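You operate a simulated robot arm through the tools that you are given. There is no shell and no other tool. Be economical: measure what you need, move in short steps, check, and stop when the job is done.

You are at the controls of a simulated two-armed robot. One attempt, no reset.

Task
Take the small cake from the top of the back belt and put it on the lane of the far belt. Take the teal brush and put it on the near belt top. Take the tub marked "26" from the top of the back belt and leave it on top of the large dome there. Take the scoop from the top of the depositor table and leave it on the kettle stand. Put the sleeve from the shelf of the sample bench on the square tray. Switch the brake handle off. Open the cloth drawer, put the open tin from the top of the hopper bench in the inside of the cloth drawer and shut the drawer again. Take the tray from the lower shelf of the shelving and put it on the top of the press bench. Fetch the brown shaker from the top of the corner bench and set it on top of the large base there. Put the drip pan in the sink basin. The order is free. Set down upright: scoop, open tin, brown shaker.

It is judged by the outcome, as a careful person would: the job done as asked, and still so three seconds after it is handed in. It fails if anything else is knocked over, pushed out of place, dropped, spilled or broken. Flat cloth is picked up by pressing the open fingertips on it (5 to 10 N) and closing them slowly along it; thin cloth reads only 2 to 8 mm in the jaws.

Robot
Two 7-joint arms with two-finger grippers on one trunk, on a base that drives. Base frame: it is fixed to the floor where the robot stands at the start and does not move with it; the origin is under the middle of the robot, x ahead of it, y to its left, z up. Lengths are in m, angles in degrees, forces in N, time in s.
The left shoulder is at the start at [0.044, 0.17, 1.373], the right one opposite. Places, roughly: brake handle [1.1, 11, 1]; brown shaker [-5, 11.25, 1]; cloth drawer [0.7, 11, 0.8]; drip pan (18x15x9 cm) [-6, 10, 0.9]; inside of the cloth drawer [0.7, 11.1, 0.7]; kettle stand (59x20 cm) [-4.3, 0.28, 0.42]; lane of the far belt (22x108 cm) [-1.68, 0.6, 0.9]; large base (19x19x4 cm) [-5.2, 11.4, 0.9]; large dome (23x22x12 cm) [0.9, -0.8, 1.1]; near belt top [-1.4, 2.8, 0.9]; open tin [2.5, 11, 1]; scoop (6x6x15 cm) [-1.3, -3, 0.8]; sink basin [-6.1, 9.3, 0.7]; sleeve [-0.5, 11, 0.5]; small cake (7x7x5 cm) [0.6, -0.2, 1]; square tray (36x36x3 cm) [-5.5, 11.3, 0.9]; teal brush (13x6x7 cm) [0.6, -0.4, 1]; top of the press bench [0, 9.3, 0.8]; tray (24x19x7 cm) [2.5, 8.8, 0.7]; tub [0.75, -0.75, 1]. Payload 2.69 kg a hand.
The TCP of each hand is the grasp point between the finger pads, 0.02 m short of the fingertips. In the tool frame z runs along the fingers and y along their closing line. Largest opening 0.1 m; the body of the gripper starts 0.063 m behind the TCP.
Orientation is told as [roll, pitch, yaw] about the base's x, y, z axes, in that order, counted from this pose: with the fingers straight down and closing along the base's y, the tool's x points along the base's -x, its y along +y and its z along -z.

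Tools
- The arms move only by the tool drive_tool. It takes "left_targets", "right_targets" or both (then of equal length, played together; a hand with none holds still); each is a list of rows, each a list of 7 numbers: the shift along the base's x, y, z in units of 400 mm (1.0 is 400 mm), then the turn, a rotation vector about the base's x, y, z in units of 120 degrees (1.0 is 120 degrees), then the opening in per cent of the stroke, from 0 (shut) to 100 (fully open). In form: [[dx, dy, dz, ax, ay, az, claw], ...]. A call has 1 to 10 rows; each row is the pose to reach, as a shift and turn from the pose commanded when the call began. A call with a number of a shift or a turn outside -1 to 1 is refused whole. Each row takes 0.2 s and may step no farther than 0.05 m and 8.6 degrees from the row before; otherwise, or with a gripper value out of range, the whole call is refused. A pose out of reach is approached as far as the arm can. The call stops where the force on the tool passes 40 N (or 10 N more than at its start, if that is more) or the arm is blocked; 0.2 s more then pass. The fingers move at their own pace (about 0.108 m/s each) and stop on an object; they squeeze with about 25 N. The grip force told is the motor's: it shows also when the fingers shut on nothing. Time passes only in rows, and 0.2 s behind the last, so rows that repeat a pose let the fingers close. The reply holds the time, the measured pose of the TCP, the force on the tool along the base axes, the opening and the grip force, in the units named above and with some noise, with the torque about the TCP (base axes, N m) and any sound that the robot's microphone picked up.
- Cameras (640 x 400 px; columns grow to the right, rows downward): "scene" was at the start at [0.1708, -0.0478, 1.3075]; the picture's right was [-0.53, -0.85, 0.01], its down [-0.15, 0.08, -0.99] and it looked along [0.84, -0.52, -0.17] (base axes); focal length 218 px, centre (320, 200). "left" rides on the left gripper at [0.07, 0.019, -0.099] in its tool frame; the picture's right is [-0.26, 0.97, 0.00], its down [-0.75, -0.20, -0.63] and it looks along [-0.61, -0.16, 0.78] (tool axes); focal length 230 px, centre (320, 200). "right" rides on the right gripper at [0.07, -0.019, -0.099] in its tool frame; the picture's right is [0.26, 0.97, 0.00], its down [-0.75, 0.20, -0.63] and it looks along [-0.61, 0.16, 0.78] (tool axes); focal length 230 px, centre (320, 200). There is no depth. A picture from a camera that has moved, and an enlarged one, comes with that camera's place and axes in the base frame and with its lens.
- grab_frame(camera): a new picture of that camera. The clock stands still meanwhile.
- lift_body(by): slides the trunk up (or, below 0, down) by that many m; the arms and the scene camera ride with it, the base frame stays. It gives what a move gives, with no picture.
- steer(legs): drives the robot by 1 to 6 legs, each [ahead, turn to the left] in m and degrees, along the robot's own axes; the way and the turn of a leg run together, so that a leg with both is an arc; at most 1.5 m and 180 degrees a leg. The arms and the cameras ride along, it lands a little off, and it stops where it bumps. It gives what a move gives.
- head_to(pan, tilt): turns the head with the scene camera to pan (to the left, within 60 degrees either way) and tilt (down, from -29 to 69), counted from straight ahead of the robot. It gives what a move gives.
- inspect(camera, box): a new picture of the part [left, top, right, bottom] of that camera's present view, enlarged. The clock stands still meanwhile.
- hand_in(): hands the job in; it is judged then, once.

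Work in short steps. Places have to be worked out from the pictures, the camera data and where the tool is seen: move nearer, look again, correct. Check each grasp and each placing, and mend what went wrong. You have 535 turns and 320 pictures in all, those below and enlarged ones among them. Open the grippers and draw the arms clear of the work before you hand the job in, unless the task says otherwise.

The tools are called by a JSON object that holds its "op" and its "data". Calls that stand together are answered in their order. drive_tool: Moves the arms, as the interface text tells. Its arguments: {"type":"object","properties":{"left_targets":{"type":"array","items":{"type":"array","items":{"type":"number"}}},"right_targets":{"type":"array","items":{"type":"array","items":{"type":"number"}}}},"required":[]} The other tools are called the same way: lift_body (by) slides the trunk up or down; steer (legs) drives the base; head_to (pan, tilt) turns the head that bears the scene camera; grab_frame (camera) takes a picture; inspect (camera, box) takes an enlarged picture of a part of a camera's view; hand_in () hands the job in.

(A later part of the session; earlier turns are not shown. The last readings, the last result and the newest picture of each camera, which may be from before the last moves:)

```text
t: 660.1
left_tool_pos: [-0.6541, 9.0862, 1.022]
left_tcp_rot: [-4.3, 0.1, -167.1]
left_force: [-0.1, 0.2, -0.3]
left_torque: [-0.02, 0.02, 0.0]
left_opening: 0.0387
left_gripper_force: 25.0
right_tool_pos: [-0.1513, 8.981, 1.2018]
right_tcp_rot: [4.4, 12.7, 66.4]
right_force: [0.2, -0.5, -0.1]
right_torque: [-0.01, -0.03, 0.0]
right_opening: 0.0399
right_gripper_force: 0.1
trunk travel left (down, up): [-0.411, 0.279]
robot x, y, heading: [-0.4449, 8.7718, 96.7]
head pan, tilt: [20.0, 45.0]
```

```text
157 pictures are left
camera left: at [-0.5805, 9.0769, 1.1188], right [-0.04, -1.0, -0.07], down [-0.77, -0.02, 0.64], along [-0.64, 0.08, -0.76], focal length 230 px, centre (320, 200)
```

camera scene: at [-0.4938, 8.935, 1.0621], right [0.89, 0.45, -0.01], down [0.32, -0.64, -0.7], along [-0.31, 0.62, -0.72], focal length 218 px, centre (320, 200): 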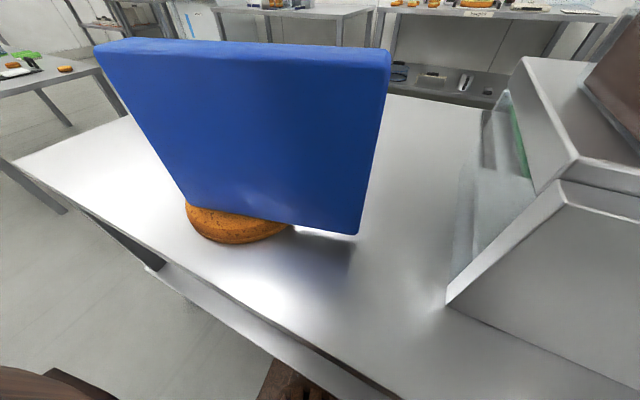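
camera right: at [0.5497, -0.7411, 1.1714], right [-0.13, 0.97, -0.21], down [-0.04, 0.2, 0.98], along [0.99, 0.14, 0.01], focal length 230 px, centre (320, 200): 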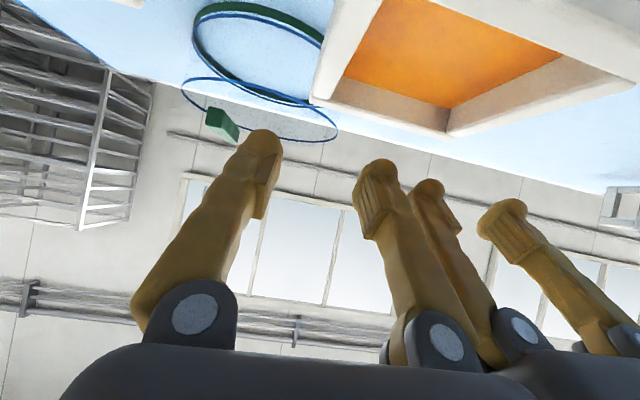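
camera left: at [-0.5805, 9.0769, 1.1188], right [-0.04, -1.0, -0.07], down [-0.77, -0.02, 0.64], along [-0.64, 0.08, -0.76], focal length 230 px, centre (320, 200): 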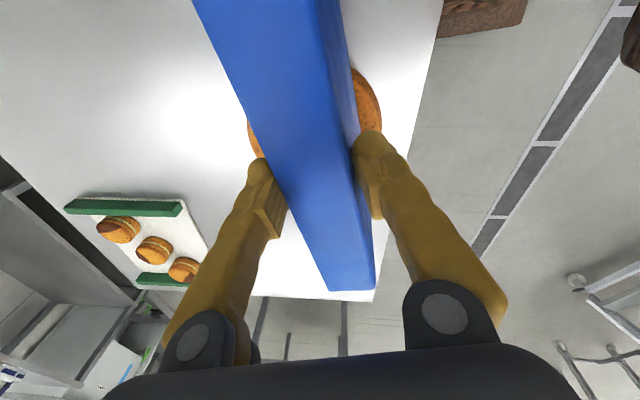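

Flange gripped (39 mm). Lift 6 cm.

{"op": "drive_tool", "data": {"left_targets": [[0, 0, 0.05, 0, 0, 0, 15], [0, 0, 0.1, 0, 0, 0, 15], [0, 0, 0.16, 0, 0, 0, 15], [0, 0, 0.16, 0, 0, 0, 15]]}}

{"op": "grab_frame", "data": {"camera": "scene"}}

```text
t: 661.1
left_tool_pos: [-0.6536, 9.0871, 1.0798]
left_tcp_rot: [-3.1, 0.0, -167.1]
left_force: [-0.6, 0.7, -2.5]
left_torque: [0.02, 0.09, -0.04]
left_opening: 0.0382
left_gripper_force: 24.8
right_tool_pos: [-0.1509, 8.981, 1.201]
right_tcp_rot: [4.4, 12.7, 66.4]
right_force: [1.5, 0.0, -0.3]
right_torque: [0.04, 0.04, 0.03]
right_opening: 0.04
right_gripper_force: 0.1
trunk travel left (down, up): [-0.411, 0.279]
robot x, y, heading: [-0.4491, 8.7711, 96.7]
head pan, tilt: [20.0, 45.0]
```

```text
156 pictures are left
camera scene: at [-0.4925, 8.9355, 1.062], right [0.89, 0.45, -0.01], down [0.32, -0.64, -0.7], along [-0.32, 0.62, -0.72], focal length 218 px, centre (320, 200)
```

scene: 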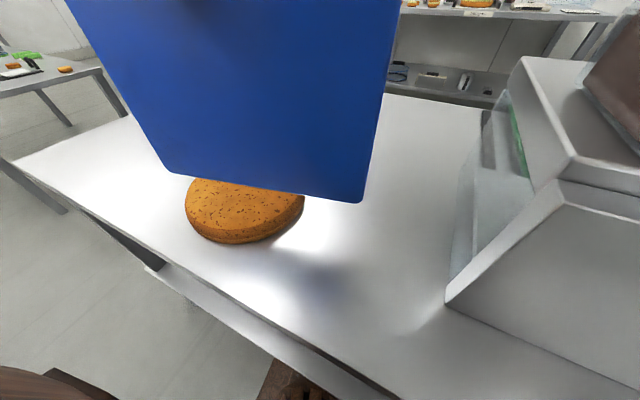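

Tray lifted off. Back the base 0.12 m to make room for tilting the hand forward.

{"op": "steer", "data": {"legs": [[-0.12, 0]]}}

{"op": "drive_tool", "data": {"left_targets": [[0, 0.06, 0.04, 0.06, 0, -0.01, 10], [0.02, 0.14, 0.06, 0.12, 0, -0.03, 10], [0.05, 0.22, 0.08, 0.18, 0, -0.05, 10], [0.08, 0.3, 0.08, 0.24, 0, -0.07, 10], [0.11, 0.38, 0.08, 0.3, 0, -0.09, 10], [0.14, 0.46, 0.06, 0.36, 0, -0.1, 10], [0.17, 0.54, 0.03, 0.42, 0, -0.108, 10], [0.2, 0.62, 0.0, 0.48, 0, -0.108, 10], [0.2, 0.7, -0.03, 0.54, 0, -0.108, 10], [0.2, 0.74, -0.05, 0.58, 0, -0.108, 10]]}}

{"op": "grab_frame", "data": {"camera": "scene"}}

```text
t: 662.3
left_tool_pos: [-0.6415, 8.9799, 1.0814]
left_tcp_rot: [-3.6, 0.1, -167.2]
left_force: [-1.0, 1.2, -3.8]
left_torque: [-0.08, 0.0, -0.03]
left_opening: 0.0378
left_gripper_force: 25.2
right_tool_pos: [-0.1387, 8.875, 1.2018]
right_tcp_rot: [4.3, 13.0, 66.4]
right_force: [0.2, 0.9, 0.4]
right_torque: [-0.04, -0.04, 0.02]
right_opening: 0.0398
right_gripper_force: 0.0
trunk travel left (down, up): [-0.411, 0.279]
robot x, y, heading: [-0.432, 8.6573, 96.6]
head pan, tilt: [20.0, 45.0]
```

```text
t: 664.5
left_tool_pos: [-0.5601, 9.2575, 1.0684]
left_tcp_rot: [-74.1, 5.1, 174.3]
left_force: [0.8, -0.5, -1.8]
left_torque: [-0.22, 0.02, -0.01]
left_opening: 0.0375
left_gripper_force: 25.5
right_tool_pos: [-0.1345, 8.8535, 1.199]
right_tcp_rot: [3.8, 13.6, 66.3]
right_force: [-1.2, 0.3, 0.2]
right_torque: [-0.02, 0.01, 0.0]
right_opening: 0.0401
right_gripper_force: 0.0
trunk travel left (down, up): [-0.411, 0.279]
robot x, y, heading: [-0.4316, 8.6598, 96.4]
head pan, tilt: [20.0, 45.0]
```

```text
155 pictures are left
camera scene: at [-0.4794, 8.8194, 1.062], right [0.89, 0.45, -0.01], down [0.32, -0.65, -0.7], along [-0.31, 0.62, -0.72], focal length 218 px, centre (320, 200)
```

scene: 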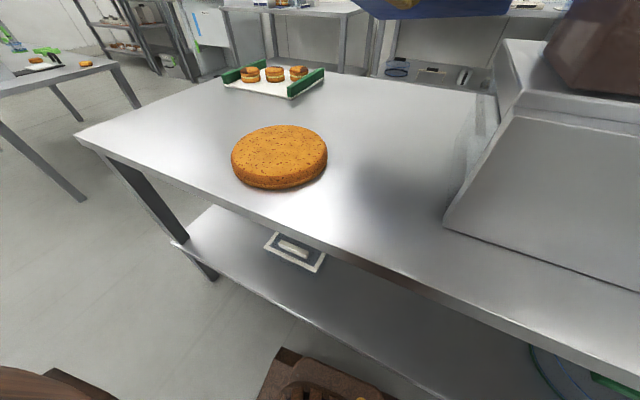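

Now the tray points forward, nearly flat, over free bench right of the cake. Lower the trunk 0.19 m.

{"op": "lift_body", "data": {"by": -0.19}}

{"op": "grab_frame", "data": {"camera": "scene"}}

```text
t: 666.6
left_tool_pos: [-0.5604, 9.2558, 0.8784]
left_tcp_rot: [-74.2, 5.1, 174.3]
left_force: [0.2, 0.7, -0.5]
left_torque: [0.2, 0.18, -0.06]
left_opening: 0.0373
left_gripper_force: 24.9
right_tool_pos: [-0.1349, 8.8523, 1.01]
right_tcp_rot: [3.9, 13.3, 66.3]
right_force: [1.0, 0.2, 0.7]
right_torque: [0.02, 0.0, -0.02]
right_opening: 0.0402
right_gripper_force: 0.1
trunk travel left (down, up): [-0.221, 0.469]
robot x, y, heading: [-0.4353, 8.66, 96.8]
head pan, tilt: [20.0, 45.0]
```

```text
154 pictures are left
camera scene: at [-0.479, 8.8158, 0.8722], right [0.89, 0.45, -0.01], down [0.32, -0.64, -0.7], along [-0.31, 0.62, -0.72], focal length 218 px, centre (320, 200)
```

scene: 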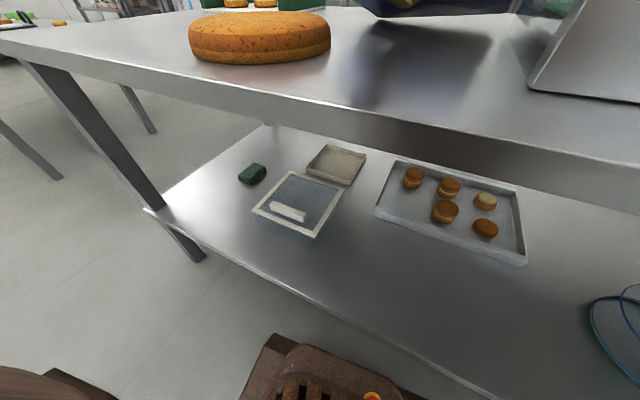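

The far edge begins to touch. Tilt the head up to see.

{"op": "head_to", "data": {"pan": 0, "tilt": 10}}

{"op": "grab_frame", "data": {"camera": "scene"}}

```text
t: 667.6
left_tool_pos: [-0.5601, 9.2557, 0.8772]
left_tcp_rot: [-74.1, 5.1, 174.3]
left_force: [0.3, 0.5, 0.5]
left_torque: [0.19, 0.23, -0.05]
left_opening: 0.0371
left_gripper_force: 25.4
right_tool_pos: [-0.1354, 8.8518, 1.0097]
right_tcp_rot: [3.8, 13.3, 66.2]
right_force: [-0.2, -0.5, 0.2]
right_torque: [0.02, 0.01, 0.0]
right_opening: 0.04
right_gripper_force: 0.0
trunk travel left (down, up): [-0.221, 0.469]
robot x, y, heading: [-0.436, 8.6573, 96.5]
head pan, tilt: [0.0, 10.0]
```

```text
153 pictures are left
camera scene: at [-0.4534, 8.8363, 0.9266], right [0.99, 0.11, 0.0], down [0.02, -0.19, -0.98], along [-0.11, 0.98, -0.19], focal length 218 px, centre (320, 200)
```

scene: 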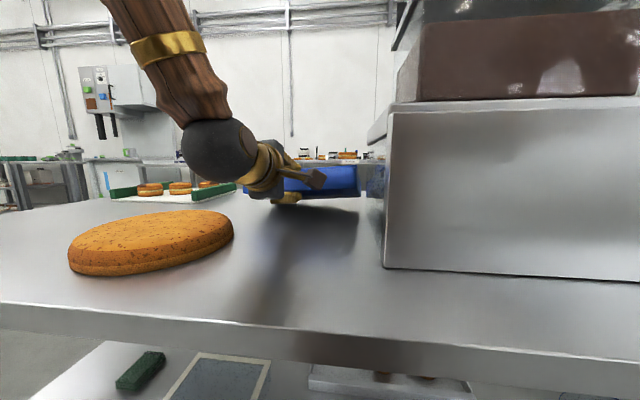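

Lower the near side 3 cm while rotating 9° further to lay it flat.

{"op": "drive_tool", "data": {"left_targets": [[0, 0.0, -0.025, 0.025, 0, 0, 10], [0, 0.0, -0.05, 0.05, 0, 0, 10], [0, 0.0, -0.078, 0.075, 0, 0, 10], [0, 0.0, -0.078, 0.075, 0, 0, 10]]}}

{"op": "inspect", "data": {"camera": "scene", "box": [180, 120, 420, 270]}}

```text
t: 668.6
left_tool_pos: [-0.5608, 9.2556, 0.8466]
left_tcp_rot: [-83.1, 4.3, 173.4]
left_force: [0.5, 0.0, -2.2]
left_torque: [-0.15, 0.11, 0.02]
left_opening: 0.0368
left_gripper_force: 24.9
right_tool_pos: [-0.1347, 8.8516, 1.0104]
right_tcp_rot: [3.9, 13.3, 66.3]
right_force: [0.6, -0.3, -0.3]
right_torque: [0.0, 0.03, -0.03]
right_opening: 0.0401
right_gripper_force: 0.0
trunk travel left (down, up): [-0.221, 0.469]
robot x, y, heading: [-0.4329, 8.6559, 96.6]
head pan, tilt: [0.0, 10.0]
```

```text
2.67 times, centred on (300, 195) of scene
camera zoom: at [-0.4534, 8.8364, 0.9267], right [0.99, 0.11, 0.0], down [0.02, -0.19, -0.98], along [-0.11, 0.98, -0.19], focal length 581 px, centre (373, 213)
```

zoom: 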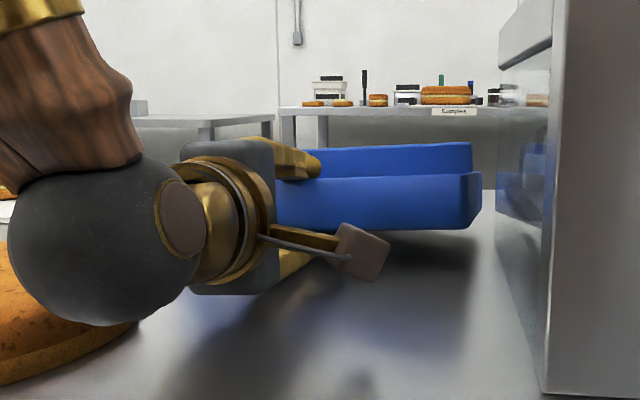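

Tray hovers ~2 cm above the bench, nearly flat. Open slightly and draw the hand back (−y).

{"op": "drive_tool", "data": {"left_targets": [[0, 0, 0, 0, 0, 0, 44], [0, 0, 0, 0, 0, 0, 48], [0, 0, 0, 0, 0, 0, 48]]}}

{"op": "inspect", "data": {"camera": "scene", "box": [180, 120, 420, 270]}}

```text
t: 669.4
left_tool_pos: [-0.5607, 9.2554, 0.8468]
left_tcp_rot: [-83.2, 4.2, 173.6]
left_force: [-1.2, 0.2, -1.3]
left_torque: [-0.01, 0.04, 0.03]
left_opening: 0.0487
left_gripper_force: 0.2
right_tool_pos: [-0.135, 8.8515, 1.0102]
right_tcp_rot: [3.9, 13.2, 66.2]
right_force: [0.6, 0.1, 0.7]
right_torque: [-0.05, -0.01, 0.06]
right_opening: 0.0399
right_gripper_force: 0.0
trunk travel left (down, up): [-0.221, 0.469]
robot x, y, heading: [-0.4332, 8.6567, 96.6]
head pan, tilt: [0.0, 10.0]
```

```text
2.67 times, centred on (300, 195) of scene
camera zoom: at [-0.4534, 8.8364, 0.9267], right [0.99, 0.11, 0.0], down [0.02, -0.19, -0.98], along [-0.11, 0.98, -0.19], focal length 581 px, centre (373, 213)
```

zoom: 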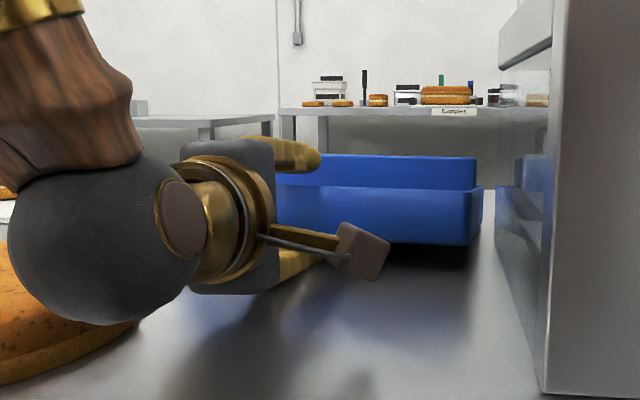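

Withdraw straight back slowly.

{"op": "drive_tool", "data": {"left_targets": [[0.01, -0.04, 0, 0, 0, 0, 48], [0.02, -0.09, 0, 0, 0, 0, 48], [0.02, -0.15, 0.01, 0, 0, 0, 48], [0.02, -0.21, 0.03, 0, 0, 0, 48], [0.02, -0.25, 0.08, 0, 0, 0, 48], [0.02, -0.27, 0.15, -0.05, 0, 0, 48], [0.02, -0.29, 0.25, -0.1, 0, 0, 48]]}}

{"op": "grab_frame", "data": {"camera": "scene"}}

```text
t: 671.0
left_tool_pos: [-0.5512, 9.1391, 0.9471]
left_tcp_rot: [-71.1, 5.6, 174.6]
left_force: [0.0, 0.5, 0.0]
left_torque: [0.03, -0.01, 0.03]
left_opening: 0.0482
left_gripper_force: 0.0
right_tool_pos: [-0.1358, 8.8508, 1.0098]
right_tcp_rot: [3.9, 13.2, 66.3]
right_force: [0.7, 0.2, 0.8]
right_torque: [0.02, 0.03, -0.01]
right_opening: 0.0401
right_gripper_force: 0.0
trunk travel left (down, up): [-0.221, 0.469]
robot x, y, heading: [-0.4317, 8.6548, 96.3]
head pan, tilt: [0.0, 10.0]
```

```text
150 pictures are left
camera scene: at [-0.4533, 8.8358, 0.9269], right [0.99, 0.11, 0.0], down [0.02, -0.19, -0.98], along [-0.11, 0.98, -0.19], focal length 218 px, centre (320, 200)
```

scene: 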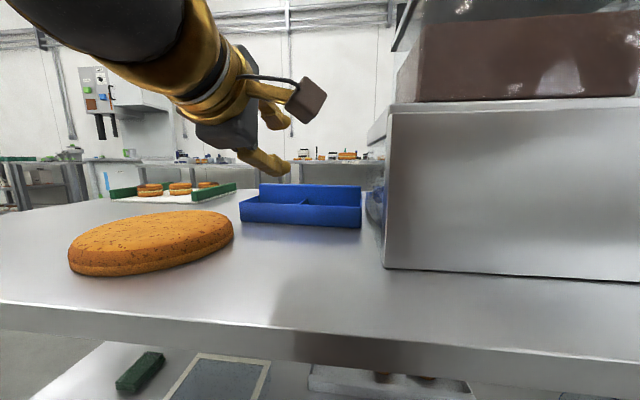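

The tray lies upright on the press bench. Now back off and restore the travel pose.

{"op": "steer", "data": {"legs": [[-0.4, 0]]}}

{"op": "lift_body", "data": {"by": 0.2}}

{"op": "drive_tool", "data": {"left_targets": [[0, 0, 0, -0.07, 0, 0, 48], [-0.03, -0.03, 0, -0.14, 0, 0, 48], [-0.06, -0.08, 0, -0.21, 0, 0, 48], [-0.1, -0.14, 0, -0.28, 0, 0, 48], [-0.14, -0.2, 0, -0.35, 0, 0, 48], [-0.18, -0.26, 0, -0.42, 0, 0, 48], [-0.2, -0.32, 0, -0.49, 0, 0, 48], [-0.2, -0.36, 0, -0.55, 0, 0, 48], [-0.2, -0.38, 0, -0.59, 0, 0, 48], [-0.2, -0.38, 0, -0.59, 0, 0, 48]], "right_targets": [[0, 0, 0, 0.02, 0.01, 0, 40], [0, 0.05, 0, 0.04, 0.03, 0.01, 40], [0, 0.1, 0, 0.06, 0.04, 0.03, 40], [0, 0.15, 0, 0.08, 0.05, 0.05, 40], [0, 0.2, 0, 0.1, 0.05, 0.08, 40], [0, 0.2, 0, 0.1, 0.05, 0.11, 40], [0, 0.2, 0, 0.1, 0.05, 0.14, 40], [0, 0.2, 0, 0.1, 0.05, 0.17, 40], [0, 0.2, 0, 0.1, 0.05, 0.2, 40], [0, 0.2, 0, 0.1, 0.05, 0.2, 40]]}}

```text
t: 673.5
left_tool_pos: [-0.5073, 8.7425, 0.9473]
left_tcp_rot: [-71.2, 5.4, 174.4]
left_force: [0.2, 0.7, -0.2]
left_torque: [0.02, -0.01, 0.01]
left_opening: 0.0478
left_gripper_force: 0.1
right_tool_pos: [-0.0908, 8.4541, 1.0099]
right_tcp_rot: [4.0, 13.4, 66.1]
right_force: [0.7, -0.3, -0.3]
right_torque: [0.01, 0.0, 0.02]
right_opening: 0.0398
right_gripper_force: 0.0
trunk travel left (down, up): [-0.221, 0.469]
robot x, y, heading: [-0.3891, 8.258, 96.6]
head pan, tilt: [0.0, 10.0]
```

```text
t: 675.6
left_tool_pos: [-0.5055, 8.7276, 1.1547]
left_tcp_rot: [-72.1, 5.3, 174.4]
left_force: [-0.5, -0.4, 0.1]
left_torque: [-0.02, 0.0, 0.02]
left_opening: 0.048
left_gripper_force: 0.1
right_tool_pos: [-0.0874, 8.4406, 1.207]
right_tcp_rot: [2.9, 14.5, 66.0]
right_force: [-0.3, 1.0, -0.4]
right_torque: [0.02, 0.0, 0.03]
right_opening: 0.0401
right_gripper_force: 0.0
trunk travel left (down, up): [-0.421, 0.269]
robot x, y, heading: [-0.388, 8.259, 96.5]
head pan, tilt: [0.0, 10.0]
```

```text
t: 677.8
left_tool_pos: [-0.5838, 8.574, 1.1544]
left_tcp_rot: [-0.7, 7.0, -176.9]
left_force: [0.2, 0.0, -0.3]
left_torque: [-0.01, 0.05, 0.0]
left_opening: 0.048
left_gripper_force: 0.2
right_tool_pos: [-0.0876, 8.5193, 1.2119]
right_tcp_rot: [12.5, 2.0, 91.5]
right_force: [0.0, 0.5, -1.0]
right_torque: [0.0, 0.01, 0.04]
right_opening: 0.0398
right_gripper_force: 0.0
trunk travel left (down, up): [-0.421, 0.269]
robot x, y, heading: [-0.3896, 8.2569, 96.6]
head pan, tilt: [0.0, 10.0]
```

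Turn the left tool back to neutral and lower both hands a bit.

{"op": "drive_tool", "data": {"left_targets": [[0, 0, -0.03, 0, 0, -0.07, 48], [0, 0, -0.06, 0, 0, -0.14, 48], [0, 0, -0.09, 0, 0, -0.21, 48], [0, 0, -0.12, 0, 0, -0.28, 48], [0, 0, -0.15, 0, 0, -0.35, 48], [0, 0, -0.18, 0, 0, -0.42, 48], [0, 0, -0.2, 0, 0, -0.49, 48], [0, 0, -0.22, 0, 0, -0.56, 48], [0, 0, -0.24, 0, 0, -0.63, 48], [0, 0, -0.25, 0, 0, -0.7, 48]], "right_targets": [[0, 0, -0.04, 0, -0.02, 0, 40], [0, 0, -0.08, 0, -0.04, 0, 40], [0, 0, -0.12, 0, -0.06, 0, 40], [0, 0, -0.16, 0, -0.08, 0, 40], [0, 0, -0.2, 0, -0.1, 0, 40], [0, 0, -0.24, 0, -0.1, 0, 40], [0, 0, -0.28, 0, -0.1, 0, 40], [0, 0, -0.32, 0, -0.1, 0, 40], [0, 0, -0.36, 0, -0.1, 0, 40], [0, 0, -0.38, 0, -0.1, 0, 40]]}}

{"op": "steer", "data": {"legs": [[0, -18], [0, -18], [0, -18], [0, -18], [0, -18]]}}

```text
t: 680.0
left_tool_pos: [-0.5838, 8.5767, 1.0536]
left_tcp_rot: [-0.9, 7.2, 98.9]
left_force: [-0.3, 0.2, 0.3]
left_torque: [-0.02, -0.02, 0.0]
left_opening: 0.0481
left_gripper_force: 0.1
right_tool_pos: [-0.084, 8.5323, 1.0626]
right_tcp_rot: [0.8, 2.3, 90.2]
right_force: [0.4, -0.1, 0.8]
right_torque: [-0.01, 0.0, 0.01]
right_opening: 0.0402
right_gripper_force: 0.1
right hand out of reach, approached as far as the arm can: row 8, 9, 10
trunk travel left (down, up): [-0.421, 0.269]
robot x, y, heading: [-0.3892, 8.2622, 96.5]
head pan, tilt: [0.0, 10.0]
```

```text
t: 685.5
left_tool_pos: [-0.0718, 8.4583, 1.0548]
left_tcp_rot: [-0.8, 7.0, 9.7]
left_force: [-0.6, 0.4, -0.2]
left_torque: [-0.01, 0.0, 0.01]
left_opening: 0.048
left_gripper_force: 0.1
right_tool_pos: [-0.1136, 7.9598, 1.0628]
right_tcp_rot: [0.6, 2.2, 1.3]
right_force: [-0.5, 0.0, -0.1]
right_torque: [0.0, 0.02, -0.03]
right_opening: 0.0399
right_gripper_force: 0.0
trunk travel left (down, up): [-0.421, 0.269]
robot x, y, heading: [-0.3868, 8.2628, 7.2]
head pan, tilt: [0.0, 10.0]
```

Turn 8° right for clearance and drive east 1.4 m + 0.75 m.

{"op": "steer", "data": {"legs": [[0, -8]]}}

{"op": "steer", "data": {"legs": [[1.4, 0]]}}

{"op": "steer", "data": {"legs": [[0.75, 0]]}}

```text
t: 686.6
left_tool_pos: [-0.0641, 8.4132, 1.0594]
left_tcp_rot: [-0.9, 6.0, 1.5]
left_force: [0.5, 0.3, -0.5]
left_torque: [0.03, -0.03, -0.04]
left_opening: 0.0481
left_gripper_force: 0.0
right_tool_pos: [-0.1657, 7.9193, 1.07]
right_tcp_rot: [1.9, 1.6, -9.5]
right_force: [-0.4, -0.4, -0.2]
right_torque: [0.01, 0.01, 0.0]
right_opening: 0.0399
right_gripper_force: 0.0
trunk travel left (down, up): [-0.421, 0.269]
robot x, y, heading: [-0.3883, 8.262, -0.9]
head pan, tilt: [0.0, 10.0]
```

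```text
t: 693.6
left_tool_pos: [1.3277, 8.3625, 1.063]
left_tcp_rot: [-0.9, 5.2, 0.2]
left_force: [0.7, 0.3, -0.5]
left_torque: [0.02, 0.02, -0.01]
left_opening: 0.048
left_gripper_force: 0.2
right_tool_pos: [1.2254, 7.8658, 1.0766]
right_tcp_rot: [3.2, 1.1, -13.4]
right_force: [-0.4, 0.4, -0.2]
right_torque: [-0.04, -0.01, -0.01]
right_opening: 0.04
right_gripper_force: 0.1
trunk travel left (down, up): [-0.421, 0.269]
robot x, y, heading: [1.0182, 8.2213, -2.4]
head pan, tilt: [0.0, 10.0]
```

```text
t: 697.6
left_tool_pos: [2.0584, 8.3189, 1.0681]
left_tcp_rot: [-0.8, 4.3, -1.1]
left_force: [-0.1, 1.2, 1.2]
left_torque: [0.0, 0.04, -0.01]
left_opening: 0.048
left_gripper_force: 0.0
right_tool_pos: [1.9537, 7.8181, 1.0827]
right_tcp_rot: [4.5, 1.0, -16.8]
right_force: [0.4, -0.6, 0.3]
right_torque: [0.0, 0.0, 0.02]
right_opening: 0.0402
right_gripper_force: 0.1
trunk travel left (down, up): [-0.421, 0.269]
robot x, y, heading: [1.7613, 8.1801, -3.9]
head pan, tilt: [0.0, 10.0]
```

Now turn left to face north.

{"op": "steer", "data": {"legs": [[0, 18], [0, 18], [0, 18], [0, 18], [0, 21]]}}

{"op": "grab_frame", "data": {"camera": "scene"}}

```text
t: 703.3
left_tool_pos: [1.5919, 8.4807, 1.0611]
left_tcp_rot: [-2.0, 4.9, 90.6]
left_force: [-0.4, 1.0, -0.3]
left_torque: [-0.09, -0.01, 0.02]
left_opening: 0.0481
left_gripper_force: 0.0
right_tool_pos: [2.106, 8.3925, 1.0853]
right_tcp_rot: [4.8, 3.0, 74.0]
right_force: [1.2, -0.2, 0.6]
right_torque: [-0.05, 0.09, 0.01]
right_opening: 0.0399
right_gripper_force: 0.1
trunk travel left (down, up): [-0.421, 0.269]
robot x, y, heading: [1.7617, 8.1788, 87.5]
head pan, tilt: [0.0, 10.0]
stopped in leg 5: the robot was blocked; the commanded pose is now the measured one
```

```text
149 pictures are left
camera scene: at [1.7457, 8.3234, 1.1327], right [1.0, -0.04, 0.02], down [0.02, -0.16, -0.99], along [0.05, 0.99, -0.15], focal length 218 px, centre (320, 200)
```

scene: 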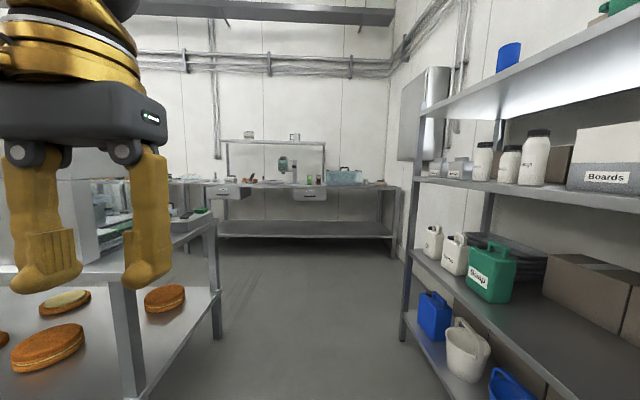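

The right hand stuck out sideways. Bring both hands in front, then drive through the gap.

{"op": "drive_tool", "data": {"left_targets": [[0.03, 0.05, 0, 0, 0, 0, 48], [0.07, 0.1, 0, 0.01, 0, 0, 48], [0.1, 0.16, 0, 0.02, 0, 0, 48], [0.135, 0.22, 0, 0.03, 0, 0, 48], [0.135, 0.245, 0, 0.035, 0, 0, 48], [0.135, 0.245, 0, 0.035, 0, 0, 48]], "right_targets": [[-0.08, 0.08, 0, 0.005, -0.01, 0.03, 40], [-0.16, 0.16, 0, 0.01, -0.02, 0.06, 40], [-0.24, 0.24, 0, 0.015, -0.03, 0.09, 40], [-0.32, 0.32, 0, 0.02, -0.04, 0.11, 40], [-0.4, 0.4, 0, 0.025, -0.04, 0.11, 40], [-0.44, 0.44, 0, 0.025, -0.04, 0.11, 40]]}}

{"op": "steer", "data": {"legs": [[0.9, 0]]}}

```text
t: 704.7
left_tool_pos: [1.668, 8.5918, 1.0602]
left_tcp_rot: [-0.7, 1.3, 90.9]
left_force: [0.7, -0.1, 0.5]
left_torque: [-0.07, 0.02, -0.01]
left_opening: 0.048
left_gripper_force: 0.1
right_tool_pos: [1.9496, 8.5873, 1.0726]
right_tcp_rot: [1.7, 0.4, 87.8]
right_force: [0.3, 1.5, 0.2]
right_torque: [-0.07, 0.01, 0.01]
right_opening: 0.0403
right_gripper_force: 0.0
trunk travel left (down, up): [-0.421, 0.269]
robot x, y, heading: [1.7576, 8.1767, 87.5]
head pan, tilt: [0.0, 10.0]
```

```text
t: 709.4
left_tool_pos: [1.7083, 9.4651, 1.0651]
left_tcp_rot: [-0.8, 0.7, 90.5]
left_force: [-0.7, 0.7, -0.7]
left_torque: [-0.03, 0.0, -0.02]
left_opening: 0.048
left_gripper_force: 0.0
right_tool_pos: [1.9905, 9.4562, 1.0779]
right_tcp_rot: [1.6, -0.2, 87.4]
right_force: [0.2, 0.2, 0.4]
right_torque: [-0.01, 0.0, 0.0]
right_opening: 0.0401
right_gripper_force: 0.1
trunk travel left (down, up): [-0.421, 0.269]
robot x, y, heading: [1.801, 9.0627, 87.2]
head pan, tilt: [0.0, 10.0]
```

Through the gap fine. Another 0.6 m, then look.

{"op": "steer", "data": {"legs": [[0.6, 0]]}}

{"op": "grab_frame", "data": {"camera": "scene"}}

{"op": "head_to", "data": {"pan": 45, "tilt": 15}}

{"op": "grab_frame", "data": {"camera": "scene"}}

```text
t: 712.8
left_tool_pos: [1.7315, 10.0459, 1.0697]
left_tcp_rot: [-0.8, -0.2, 90.7]
left_force: [0.8, 0.1, 0.3]
left_torque: [-0.03, 0.01, 0.0]
left_opening: 0.048
left_gripper_force: 0.2
right_tool_pos: [2.015, 10.0398, 1.0837]
right_tcp_rot: [1.6, -1.0, 87.6]
right_force: [0.1, -0.2, -0.4]
right_torque: [-0.03, 0.0, 0.0]
right_opening: 0.0399
right_gripper_force: 0.1
trunk travel left (down, up): [-0.421, 0.269]
robot x, y, heading: [1.8284, 9.6588, 87.5]
head pan, tilt: [0.0, 10.0]
```

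```text
148 pictures are left
camera scene: at [1.8353, 9.8449, 1.1266], right [1.0, -0.04, 0.0], down [-0.01, -0.19, -0.98], along [0.04, 0.98, -0.19], focal length 218 px, centre (320, 200)
```

scene: 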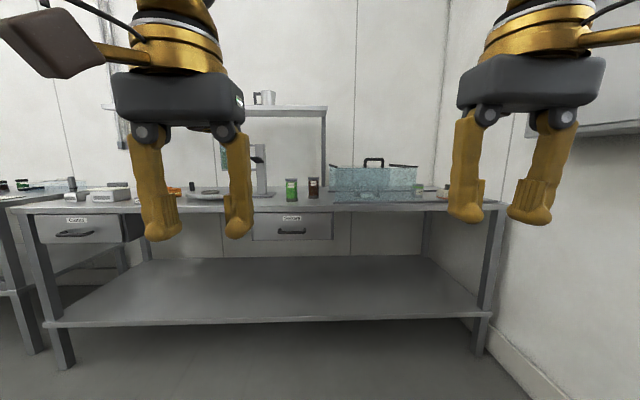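

```text
t: 713.9
left_tool_pos: [1.7302, 10.0293, 1.0769]
left_tcp_rot: [-1.0, -1.2, 90.7]
left_force: [0.4, 0.5, -0.4]
left_torque: [0.03, -0.02, 0.02]
left_opening: 0.0478
left_gripper_force: 0.1
right_tool_pos: [2.014, 10.0219, 1.0897]
right_tcp_rot: [1.5, -2.0, 87.7]
right_force: [-1.6, -0.1, -0.4]
right_torque: [0.04, -0.03, -0.01]
right_opening: 0.0399
right_gripper_force: 0.0
trunk travel left (down, up): [-0.421, 0.269]
robot x, y, heading: [1.8288, 9.6579, 87.6]
head pan, tilt: [45.0, 15.0]
```

```text
147 pictures are left
camera scene: at [1.7682, 9.8195, 1.1191], right [0.74, 0.68, -0.01], down [0.17, -0.21, -0.96], along [-0.65, 0.71, -0.27], focal length 218 px, centre (320, 200)
```

scene: 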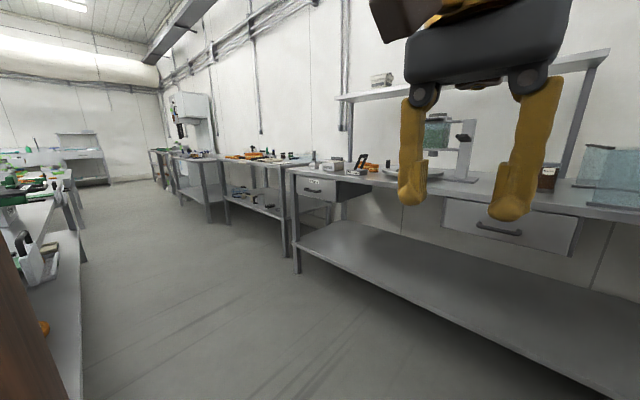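

This is the hopper bench with the "Cloths" drawer at left. Zoom on the bench top to find the open tin (right end) and the brake handle.

{"op": "head_to", "data": {"pan": 0, "tilt": 12}}

{"op": "inspect", "data": {"camera": "scene", "box": [360, 140, 520, 240]}}

{"op": "inspect", "data": {"camera": "scene", "box": [0, 120, 340, 260]}}

```text
t: 715.0
left_tool_pos: [1.7293, 10.0295, 1.0774]
left_tcp_rot: [-0.8, -1.2, 90.7]
left_force: [1.0, 0.7, -0.4]
left_torque: [0.01, -0.01, 0.0]
left_opening: 0.0481
left_gripper_force: 0.0
right_tool_pos: [2.014, 10.0235, 1.0905]
right_tcp_rot: [1.6, -2.1, 87.7]
right_force: [0.1, 0.0, 0.1]
right_torque: [-0.01, 0.01, -0.01]
right_opening: 0.0402
right_gripper_force: 0.0
trunk travel left (down, up): [-0.421, 0.269]
robot x, y, heading: [1.8266, 9.6607, 87.4]
head pan, tilt: [0.0, 12.0]
```

```text
4.00 times, centred on (440, 190) of scene
camera zoom: at [1.8352, 9.8445, 1.1234], right [1.0, -0.04, 0.0], down [-0.01, -0.22, -0.97], along [0.04, 0.97, -0.22], focal length 872 px, centre (-160, 240)
```

zoom: 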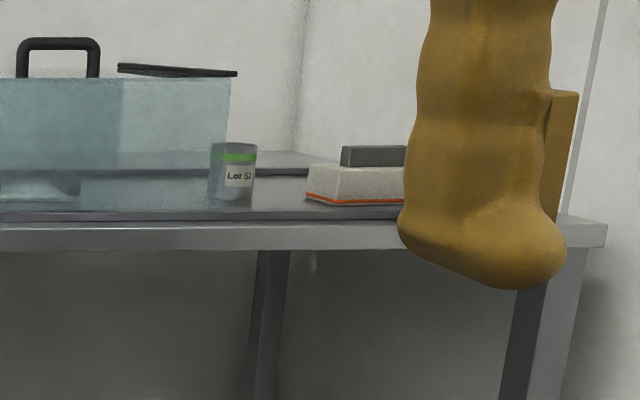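

```text
1.88 times, centred on (170, 190) of scene
camera zoom: at [1.8352, 9.8445, 1.1234], right [1.0, -0.04, 0.0], down [-0.01, -0.22, -0.97], along [0.04, 0.97, -0.22], focal length 410 px, centre (602, 219)
```

zoom: 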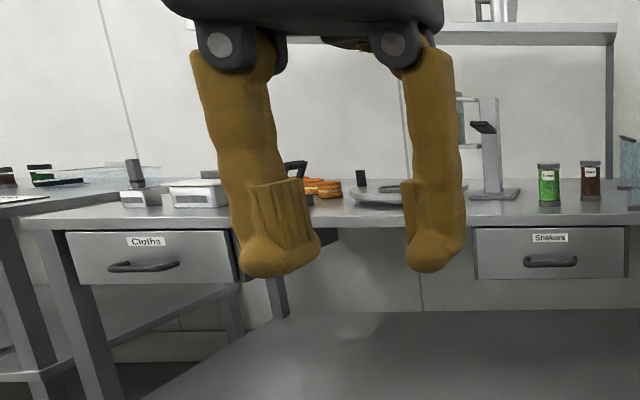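

The open tin ("Lot 52") stands near x≈2.4 on the bench; the "Cloths" drawer is at left. First fetch the tin with the right hand: turn right 13°, drive 0.78 m.

{"op": "steer", "data": {"legs": [[0, -13]]}}

```text
t: 716.2
left_tool_pos: [1.8171, 10.0419, 1.0771]
left_tcp_rot: [-1.0, -1.2, 77.6]
left_force: [0.5, -0.5, 0.2]
left_torque: [0.03, 0.03, 0.02]
left_opening: 0.0479
left_gripper_force: 0.0
right_tool_pos: [2.0922, 9.9713, 1.0906]
right_tcp_rot: [1.7, -2.1, 74.5]
right_force: [0.8, 0.3, -1.2]
right_torque: [-0.02, 0.05, 0.0]
right_opening: 0.0401
right_gripper_force: 0.2
trunk travel left (down, up): [-0.421, 0.269]
robot x, y, heading: [1.8244, 9.6637, 74.5]
head pan, tilt: [0.0, 12.0]
```

Raise the trunk 0.15 for clearance, then drive 0.75 m.

{"op": "lift_body", "data": {"by": 0.15}}

{"op": "steer", "data": {"legs": [[0.72, 0]]}}

{"op": "steer", "data": {"legs": [[0, 13]]}}

{"op": "head_to", "data": {"pan": -35, "tilt": 35}}

{"op": "grab_frame", "data": {"camera": "scene"}}

```text
t: 718.0
left_tool_pos: [1.8115, 10.0266, 1.2323]
left_tcp_rot: [-0.9, -2.1, 77.6]
left_force: [-0.6, 0.8, -0.5]
left_torque: [0.01, 0.01, -0.04]
left_opening: 0.0479
left_gripper_force: 0.0
right_tool_pos: [2.0868, 9.954, 1.2449]
right_tcp_rot: [1.5, -3.0, 74.6]
right_force: [0.0, 0.0, -0.2]
right_torque: [-0.01, 0.03, -0.02]
right_opening: 0.0401
right_gripper_force: 0.1
trunk travel left (down, up): [-0.571, 0.119]
robot x, y, heading: [1.8235, 9.6603, 74.3]
head pan, tilt: [0.0, 12.0]
```

```text
t: 722.0
left_tool_pos: [2.012, 10.7318, 1.2317]
left_tcp_rot: [-1.0, -2.2, 77.3]
left_force: [0.8, 0.6, 0.7]
left_torque: [0.0, 0.0, -0.03]
left_opening: 0.048
left_gripper_force: 0.1
right_tool_pos: [2.2868, 10.658, 1.2458]
right_tcp_rot: [1.5, -3.0, 74.2]
right_force: [1.2, 0.4, -0.9]
right_torque: [-0.03, 0.0, -0.01]
right_opening: 0.04
right_gripper_force: 0.0
trunk travel left (down, up): [-0.571, 0.119]
robot x, y, heading: [2.0257, 10.3653, 74.4]
head pan, tilt: [0.0, 12.0]
```

```text
t: 723.2
left_tool_pos: [1.9255, 10.6981, 1.2376]
left_tcp_rot: [-1.0, -3.2, 90.5]
left_force: [0.0, -0.5, 0.2]
left_torque: [0.01, 0.0, 0.0]
left_opening: 0.0478
left_gripper_force: 0.1
right_tool_pos: [2.2102, 10.6896, 1.2505]
right_tcp_rot: [1.6, -4.0, 87.5]
right_force: [-0.2, 0.0, 0.9]
right_torque: [0.02, -0.01, 0.01]
right_opening: 0.04
right_gripper_force: 0.0
trunk travel left (down, up): [-0.571, 0.119]
robot x, y, heading: [2.0245, 10.3668, 87.6]
head pan, tilt: [0.0, 12.0]
```

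```text
t: 724.2
left_tool_pos: [1.9254, 10.6812, 1.243]
left_tcp_rot: [-0.8, -4.1, 90.4]
left_force: [-0.8, 1.4, 0.7]
left_torque: [-0.04, 0.03, -0.01]
left_opening: 0.048
left_gripper_force: 0.0
right_tool_pos: [2.211, 10.6706, 1.2559]
right_tcp_rot: [1.5, -4.8, 87.5]
right_force: [0.3, 0.3, -0.5]
right_torque: [-0.01, 0.01, 0.0]
right_opening: 0.0401
right_gripper_force: 0.1
trunk travel left (down, up): [-0.571, 0.119]
robot x, y, heading: [2.0236, 10.3633, 87.3]
head pan, tilt: [-35.0, 35.0]
```

```text
144 pictures are left
camera scene: at [2.0823, 10.5285, 1.2368], right [0.79, -0.61, 0.01], down [-0.35, -0.47, -0.81], along [0.5, 0.64, -0.58], focal length 218 px, centre (320, 200)
```

scene: 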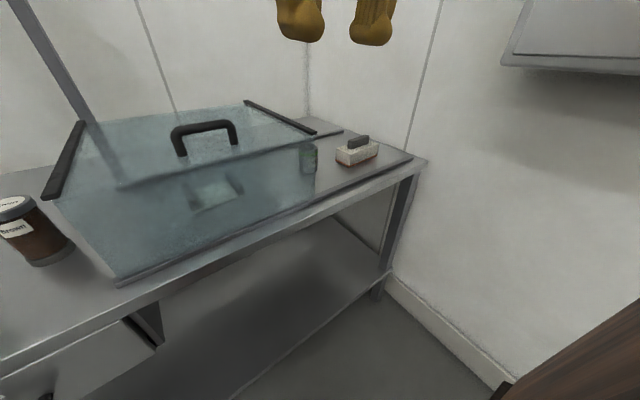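

The tin stands right beside the glass box. Zoom.

{"op": "inspect", "data": {"camera": "scene", "box": [230, 100, 430, 225]}}

{"op": "grab_frame", "data": {"camera": "right"}}

```text
3.20 times, centred on (330, 162) of scene
camera zoom: at [2.0823, 10.5285, 1.2368], right [0.79, -0.61, 0.01], down [-0.35, -0.47, -0.81], along [0.5, 0.64, -0.58], focal length 698 px, centre (288, 320)
```

zoom: 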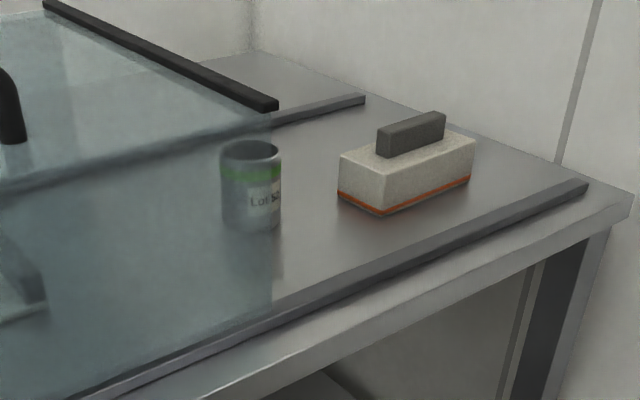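

```text
142 pictures are left
camera right: at [2.2282, 10.5938, 1.3474], right [-0.98, -0.22, 0.0], down [-0.15, 0.7, 0.69], along [-0.15, 0.68, -0.72], focal length 230 px, centre (320, 200)
```

right: 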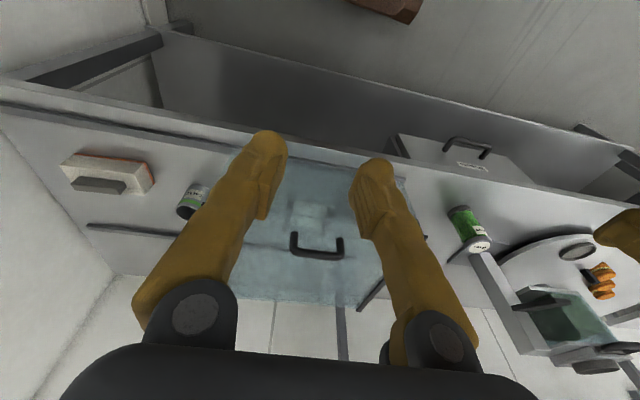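

Tin at ≈[2.44,11.05], bench z≈0.903, glass box's east face x≈2.376. Drive ahead 0.18 m.

{"op": "steer", "data": {"legs": [[0.18, 0]]}}

{"op": "drive_tool", "data": {"right_targets": [[0.08, 0.04, 0, 0, 0, 0, 75], [0.16, 0.08, 0, 0.01, 0, 0, 75], [0.24, 0.14, 0, 0.02, 0, 0.01, 75], [0.32, 0.2, 0, 0.03, 0, 0.02, 75], [0.4, 0.26, 0, 0.04, 0, 0.02, 75], [0.48, 0.32, 0, 0.04, 0, 0.02, 75], [0.54, 0.4, 0, 0.04, 0, 0.02, 75], [0.54, 0.4, 0, 0.04, 0, 0.02, 75]]}}

{"op": "grab_frame", "data": {"camera": "right"}}

```text
t: 725.7
left_tool_pos: [1.9338, 10.8499, 1.2449]
left_tcp_rot: [-1.0, -4.5, 90.3]
left_force: [0.3, 0.3, -0.5]
left_torque: [-0.01, 0.01, 0.01]
left_opening: 0.0479
left_gripper_force: 0.1
right_tool_pos: [2.218, 10.8397, 1.2579]
right_tcp_rot: [1.6, -5.2, 87.4]
right_force: [0.6, 0.0, 0.3]
right_torque: [-0.06, -0.04, -0.02]
right_opening: 0.04
right_gripper_force: 0.0
trunk travel left (down, up): [-0.571, 0.119]
robot x, y, heading: [2.0323, 10.5439, 87.4]
head pan, tilt: [-35.0, 35.0]
```

```text
t: 727.5
left_tool_pos: [1.9329, 10.8541, 1.2424]
left_tcp_rot: [-0.9, -4.2, 90.3]
left_force: [-0.2, 0.8, -0.2]
left_torque: [0.03, -0.01, -0.01]
left_opening: 0.048
left_gripper_force: 0.0
right_tool_pos: [2.4334, 11.0037, 1.2559]
right_tcp_rot: [1.8, -9.9, 89.7]
right_force: [0.0, -0.6, 0.1]
right_torque: [0.0, -0.03, 0.0]
right_opening: 0.0754
right_gripper_force: 0.0
trunk travel left (down, up): [-0.571, 0.119]
robot x, y, heading: [2.034, 10.5445, 87.4]
head pan, tilt: [-35.0, 35.0]
```

```text
141 pictures are left
camera right: at [2.4551, 10.9196, 1.3407], right [-0.97, -0.25, -0.01], down [-0.18, 0.63, 0.76], along [-0.18, 0.73, -0.66], focal length 230 px, centre (320, 200)
```

right: 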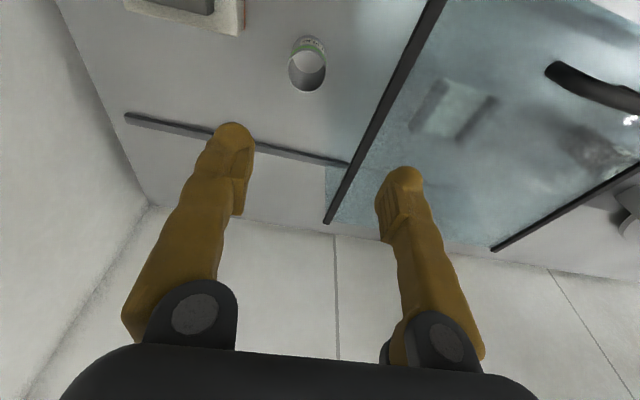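

Tin mouth at [2.444,11.049]. Level the tool, centre over it, and pull the left hand back and up.

{"op": "drive_tool", "data": {"right_targets": [[0.01, 0.04, 0, -0.03, 0, 0, 75], [0.02, 0.08, 0, -0.06, 0, 0, 75], [0.027, 0.113, -0.05, -0.082, 0.01, 0, 75], [0.027, 0.113, -0.12, -0.082, 0.01, 0, 75], [0.027, 0.113, -0.2, -0.082, 0.01, 0, 75], [0.027, 0.113, -0.28, -0.082, 0.01, 0, 75], [0.027, 0.113, -0.28, -0.082, 0.01, 0, 75]], "left_targets": [[0, -0.06, 0.05, -0.01, 0, 0, 48], [0, -0.12, 0.1, -0.02, 0, 0, 48], [0, -0.18, 0.15, -0.03, 0, 0, 48], [0, -0.24, 0.2, -0.03, 0, 0, 48], [0, -0.24, 0.25, -0.03, 0, 0, 48], [0, -0.24, 0.25, -0.03, 0, 0, 48], [0, -0.24, 0.25, -0.03, 0, 0, 48]]}}

{"op": "grab_frame", "data": {"camera": "right"}}

```text
t: 728.5
left_tool_pos: [1.9365, 10.7708, 1.3228]
left_tcp_rot: [-2.7, -3.8, 92.1]
left_force: [-20.2, 245.0, 57.7]
left_torque: [-28.53, -0.93, -6.04]
left_opening: 0.0479
left_gripper_force: 0.2
right_tool_pos: [2.4428, 11.0283, 1.2322]
right_tcp_rot: [3.1, -1.1, 89.7]
right_force: [-0.8, -0.8, -0.2]
right_torque: [0.05, -0.02, -0.03]
right_opening: 0.0749
right_gripper_force: 0.1
trunk travel left (down, up): [-0.571, 0.119]
robot x, y, heading: [2.0348, 10.5454, 87.4]
head pan, tilt: [-35.0, 35.0]
stopped in row 4 (left hand): the force on the tool passed its limit at 106 N (the readings are from after the stop); the commanded pose is now the measured one
```

```text
140 pictures are left
camera right: at [2.4669, 10.9585, 1.3295], right [-0.97, -0.25, 0.05], down [-0.16, 0.74, 0.65], along [-0.2, 0.62, -0.76], focal length 230 px, centre (320, 200)
```

right: 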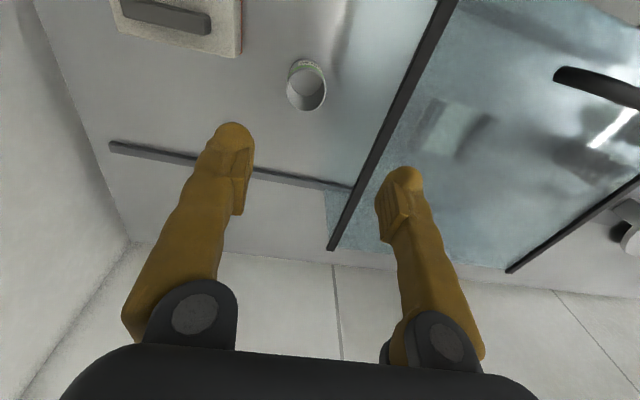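

The left hand hit my own body; ease it forward again, and continue with the right hand.

{"op": "drive_tool", "data": {"left_targets": [[0, 0.05, 0, 0, 0, 0, 48], [0, 0.1, 0, 0, 0, 0, 48], [-0.03, 0.14, 0, 0, 0, 0, 48], [-0.05, 0.14, 0, 0, 0, 0, 48], [-0.05, 0.14, 0, 0, 0, 0, 48], [-0.05, 0.14, 0, 0, 0, 0, 48]], "right_targets": [[0, 0.02, -0.03, -0.005, 0, 0, 75], [0.003, 0.052, -0.08, -0.01, -0.01, 0, 75], [0.003, 0.052, -0.15, -0.01, -0.02, 0, 75], [0.003, 0.052, -0.22, -0.01, -0.02, 0, 75], [0.003, 0.052, -0.25, -0.01, -0.02, 0, 75], [0.003, 0.052, -0.25, -0.01, -0.02, 0, 75]]}}

{"op": "grab_frame", "data": {"camera": "right"}}

```text
t: 729.9
left_tool_pos: [1.9112, 10.8149, 1.3126]
left_tcp_rot: [-0.9, -2.0, 90.4]
left_force: [-0.6, -0.5, 0.6]
left_torque: [0.0, 0.0, 0.0]
left_opening: 0.0479
left_gripper_force: 0.2
right_tool_pos: [2.4457, 11.0557, 1.1289]
right_tcp_rot: [0.7, 0.4, 89.8]
right_force: [0.2, -0.9, 0.5]
right_torque: [-0.01, 0.02, 0.01]
right_opening: 0.075
right_gripper_force: 0.0
trunk travel left (down, up): [-0.571, 0.119]
robot x, y, heading: [2.0284, 10.5433, 87.4]
head pan, tilt: [-35.0, 35.0]
```

```text
139 pictures are left
camera right: at [2.4647, 10.9873, 1.2288], right [-0.97, -0.25, 0.01], down [-0.19, 0.76, 0.63], along [-0.17, 0.6, -0.78], focal length 230 px, centre (320, 200)
```

right: 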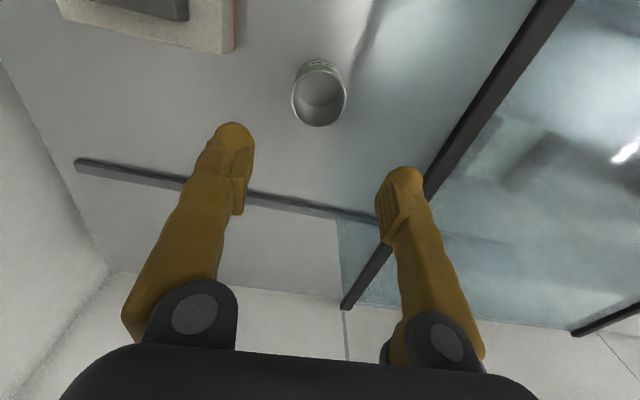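

Aligned (7 mm fore). Lower: trunk 0.1 m, then the arm 7 cm.

{"op": "lift_body", "data": {"by": -0.1}}

{"op": "drive_tool", "data": {"right_targets": [[0, -0.018, -0.05, 0, 0, 0, 75], [0, -0.018, -0.1, 0, 0, 0, 75], [0, -0.018, -0.15, 0, 0, 0, 75], [0, -0.018, -0.18, 0, 0, 0, 75], [0, -0.018, -0.18, 0, 0, 0, 75]]}}

{"op": "grab_frame", "data": {"camera": "right"}}

```text
t: 731.2
left_tool_pos: [1.9103, 10.8145, 1.2146]
left_tcp_rot: [-0.7, -2.1, 90.4]
left_force: [0.0, 0.0, 0.4]
left_torque: [0.03, -0.02, 0.02]
left_opening: 0.0478
left_gripper_force: 0.1
right_tool_pos: [2.4463, 11.056, 1.0302]
right_tcp_rot: [0.7, 0.4, 89.8]
right_force: [-0.4, -0.7, 0.0]
right_torque: [0.0, -0.03, 0.0]
right_opening: 0.0751
right_gripper_force: 0.0
trunk travel left (down, up): [-0.471, 0.219]
robot x, y, heading: [2.0333, 10.5381, 87.3]
head pan, tilt: [-35.0, 35.0]
```

```text
t: 732.4
left_tool_pos: [1.911, 10.8156, 1.2135]
left_tcp_rot: [-0.9, -2.1, 90.5]
left_force: [0.4, -0.5, -0.7]
left_torque: [-0.06, -0.02, -0.01]
left_opening: 0.0479
left_gripper_force: 0.1
right_tool_pos: [2.4443, 11.0462, 0.959]
right_tcp_rot: [0.6, 0.4, 89.6]
right_force: [0.2, -0.6, -0.3]
right_torque: [-0.01, -0.03, 0.0]
right_opening: 0.075
right_gripper_force: 0.2
trunk travel left (down, up): [-0.471, 0.219]
robot x, y, heading: [2.0352, 10.5418, 87.3]
head pan, tilt: [-35.0, 35.0]
```

```text
138 pictures are left
camera right: at [2.464, 10.9792, 1.0578], right [-0.97, -0.25, 0.01], down [-0.19, 0.76, 0.63], along [-0.17, 0.6, -0.78], focal length 230 px, centre (320, 200)
```

right: 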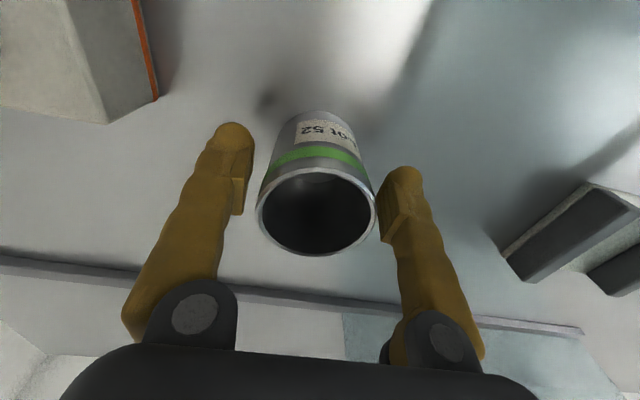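

The tin is between the fingers. Close.

{"op": "drive_tool", "data": {"right_targets": [[0, 0, 0, 0, 0, 0, 60], [0, 0, 0, 0, 0, 0, 50], [0, 0, 0, 0, 0, 0, 40], [0, 0, 0, 0, 0, 0, 30], [0, 0, 0, 0, 0, 0, 30]]}}

{"op": "lift_body", "data": {"by": 0.18}}

{"op": "grab_frame", "data": {"camera": "right"}}

```text
t: 733.6
left_tool_pos: [1.9118, 10.8151, 1.213]
left_tcp_rot: [-0.8, -2.0, 90.5]
left_force: [-0.4, -0.5, 0.5]
left_torque: [0.0, 0.01, 0.0]
left_opening: 0.0479
left_gripper_force: 0.0
right_tool_pos: [2.4436, 11.0465, 0.9584]
right_tcp_rot: [0.7, 0.4, 89.7]
right_force: [-1.0, -1.0, 0.3]
right_torque: [-0.01, -0.01, 0.02]
right_opening: 0.059
right_gripper_force: 24.7
trunk travel left (down, up): [-0.471, 0.219]
robot x, y, heading: [2.0316, 10.5421, 87.2]
head pan, tilt: [-35.0, 35.0]
```

```text
t: 735.6
left_tool_pos: [1.9107, 10.816, 1.3935]
left_tcp_rot: [-0.8, -2.1, 90.5]
left_force: [0.1, 0.0, 0.7]
left_torque: [0.01, 0.0, 0.0]
left_opening: 0.0477
left_gripper_force: 0.0
right_tool_pos: [2.4435, 11.0472, 1.1389]
right_tcp_rot: [0.7, 0.4, 89.7]
right_force: [0.6, -0.6, -1.1]
right_torque: [-0.01, 0.02, -0.02]
right_opening: 0.0589
right_gripper_force: 25.2
trunk travel left (down, up): [-0.651, 0.039]
robot x, y, heading: [2.0364, 10.542, 87.2]
head pan, tilt: [-35.0, 35.0]
```

```text
137 pictures are left
camera right: at [2.4641, 10.9796, 1.2379], right [-0.97, -0.25, 0.01], down [-0.19, 0.76, 0.63], along [-0.17, 0.6, -0.78], focal length 230 px, centre (320, 200)
```

right: 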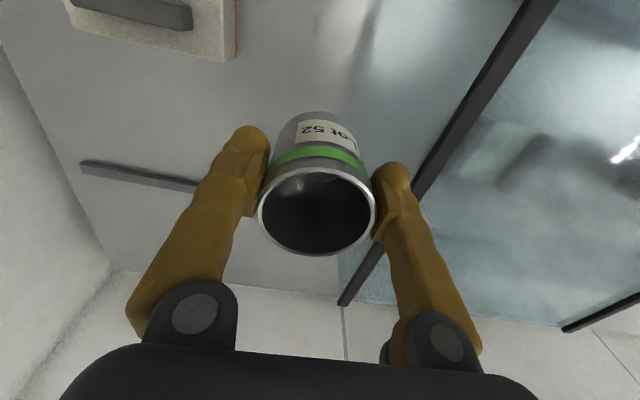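

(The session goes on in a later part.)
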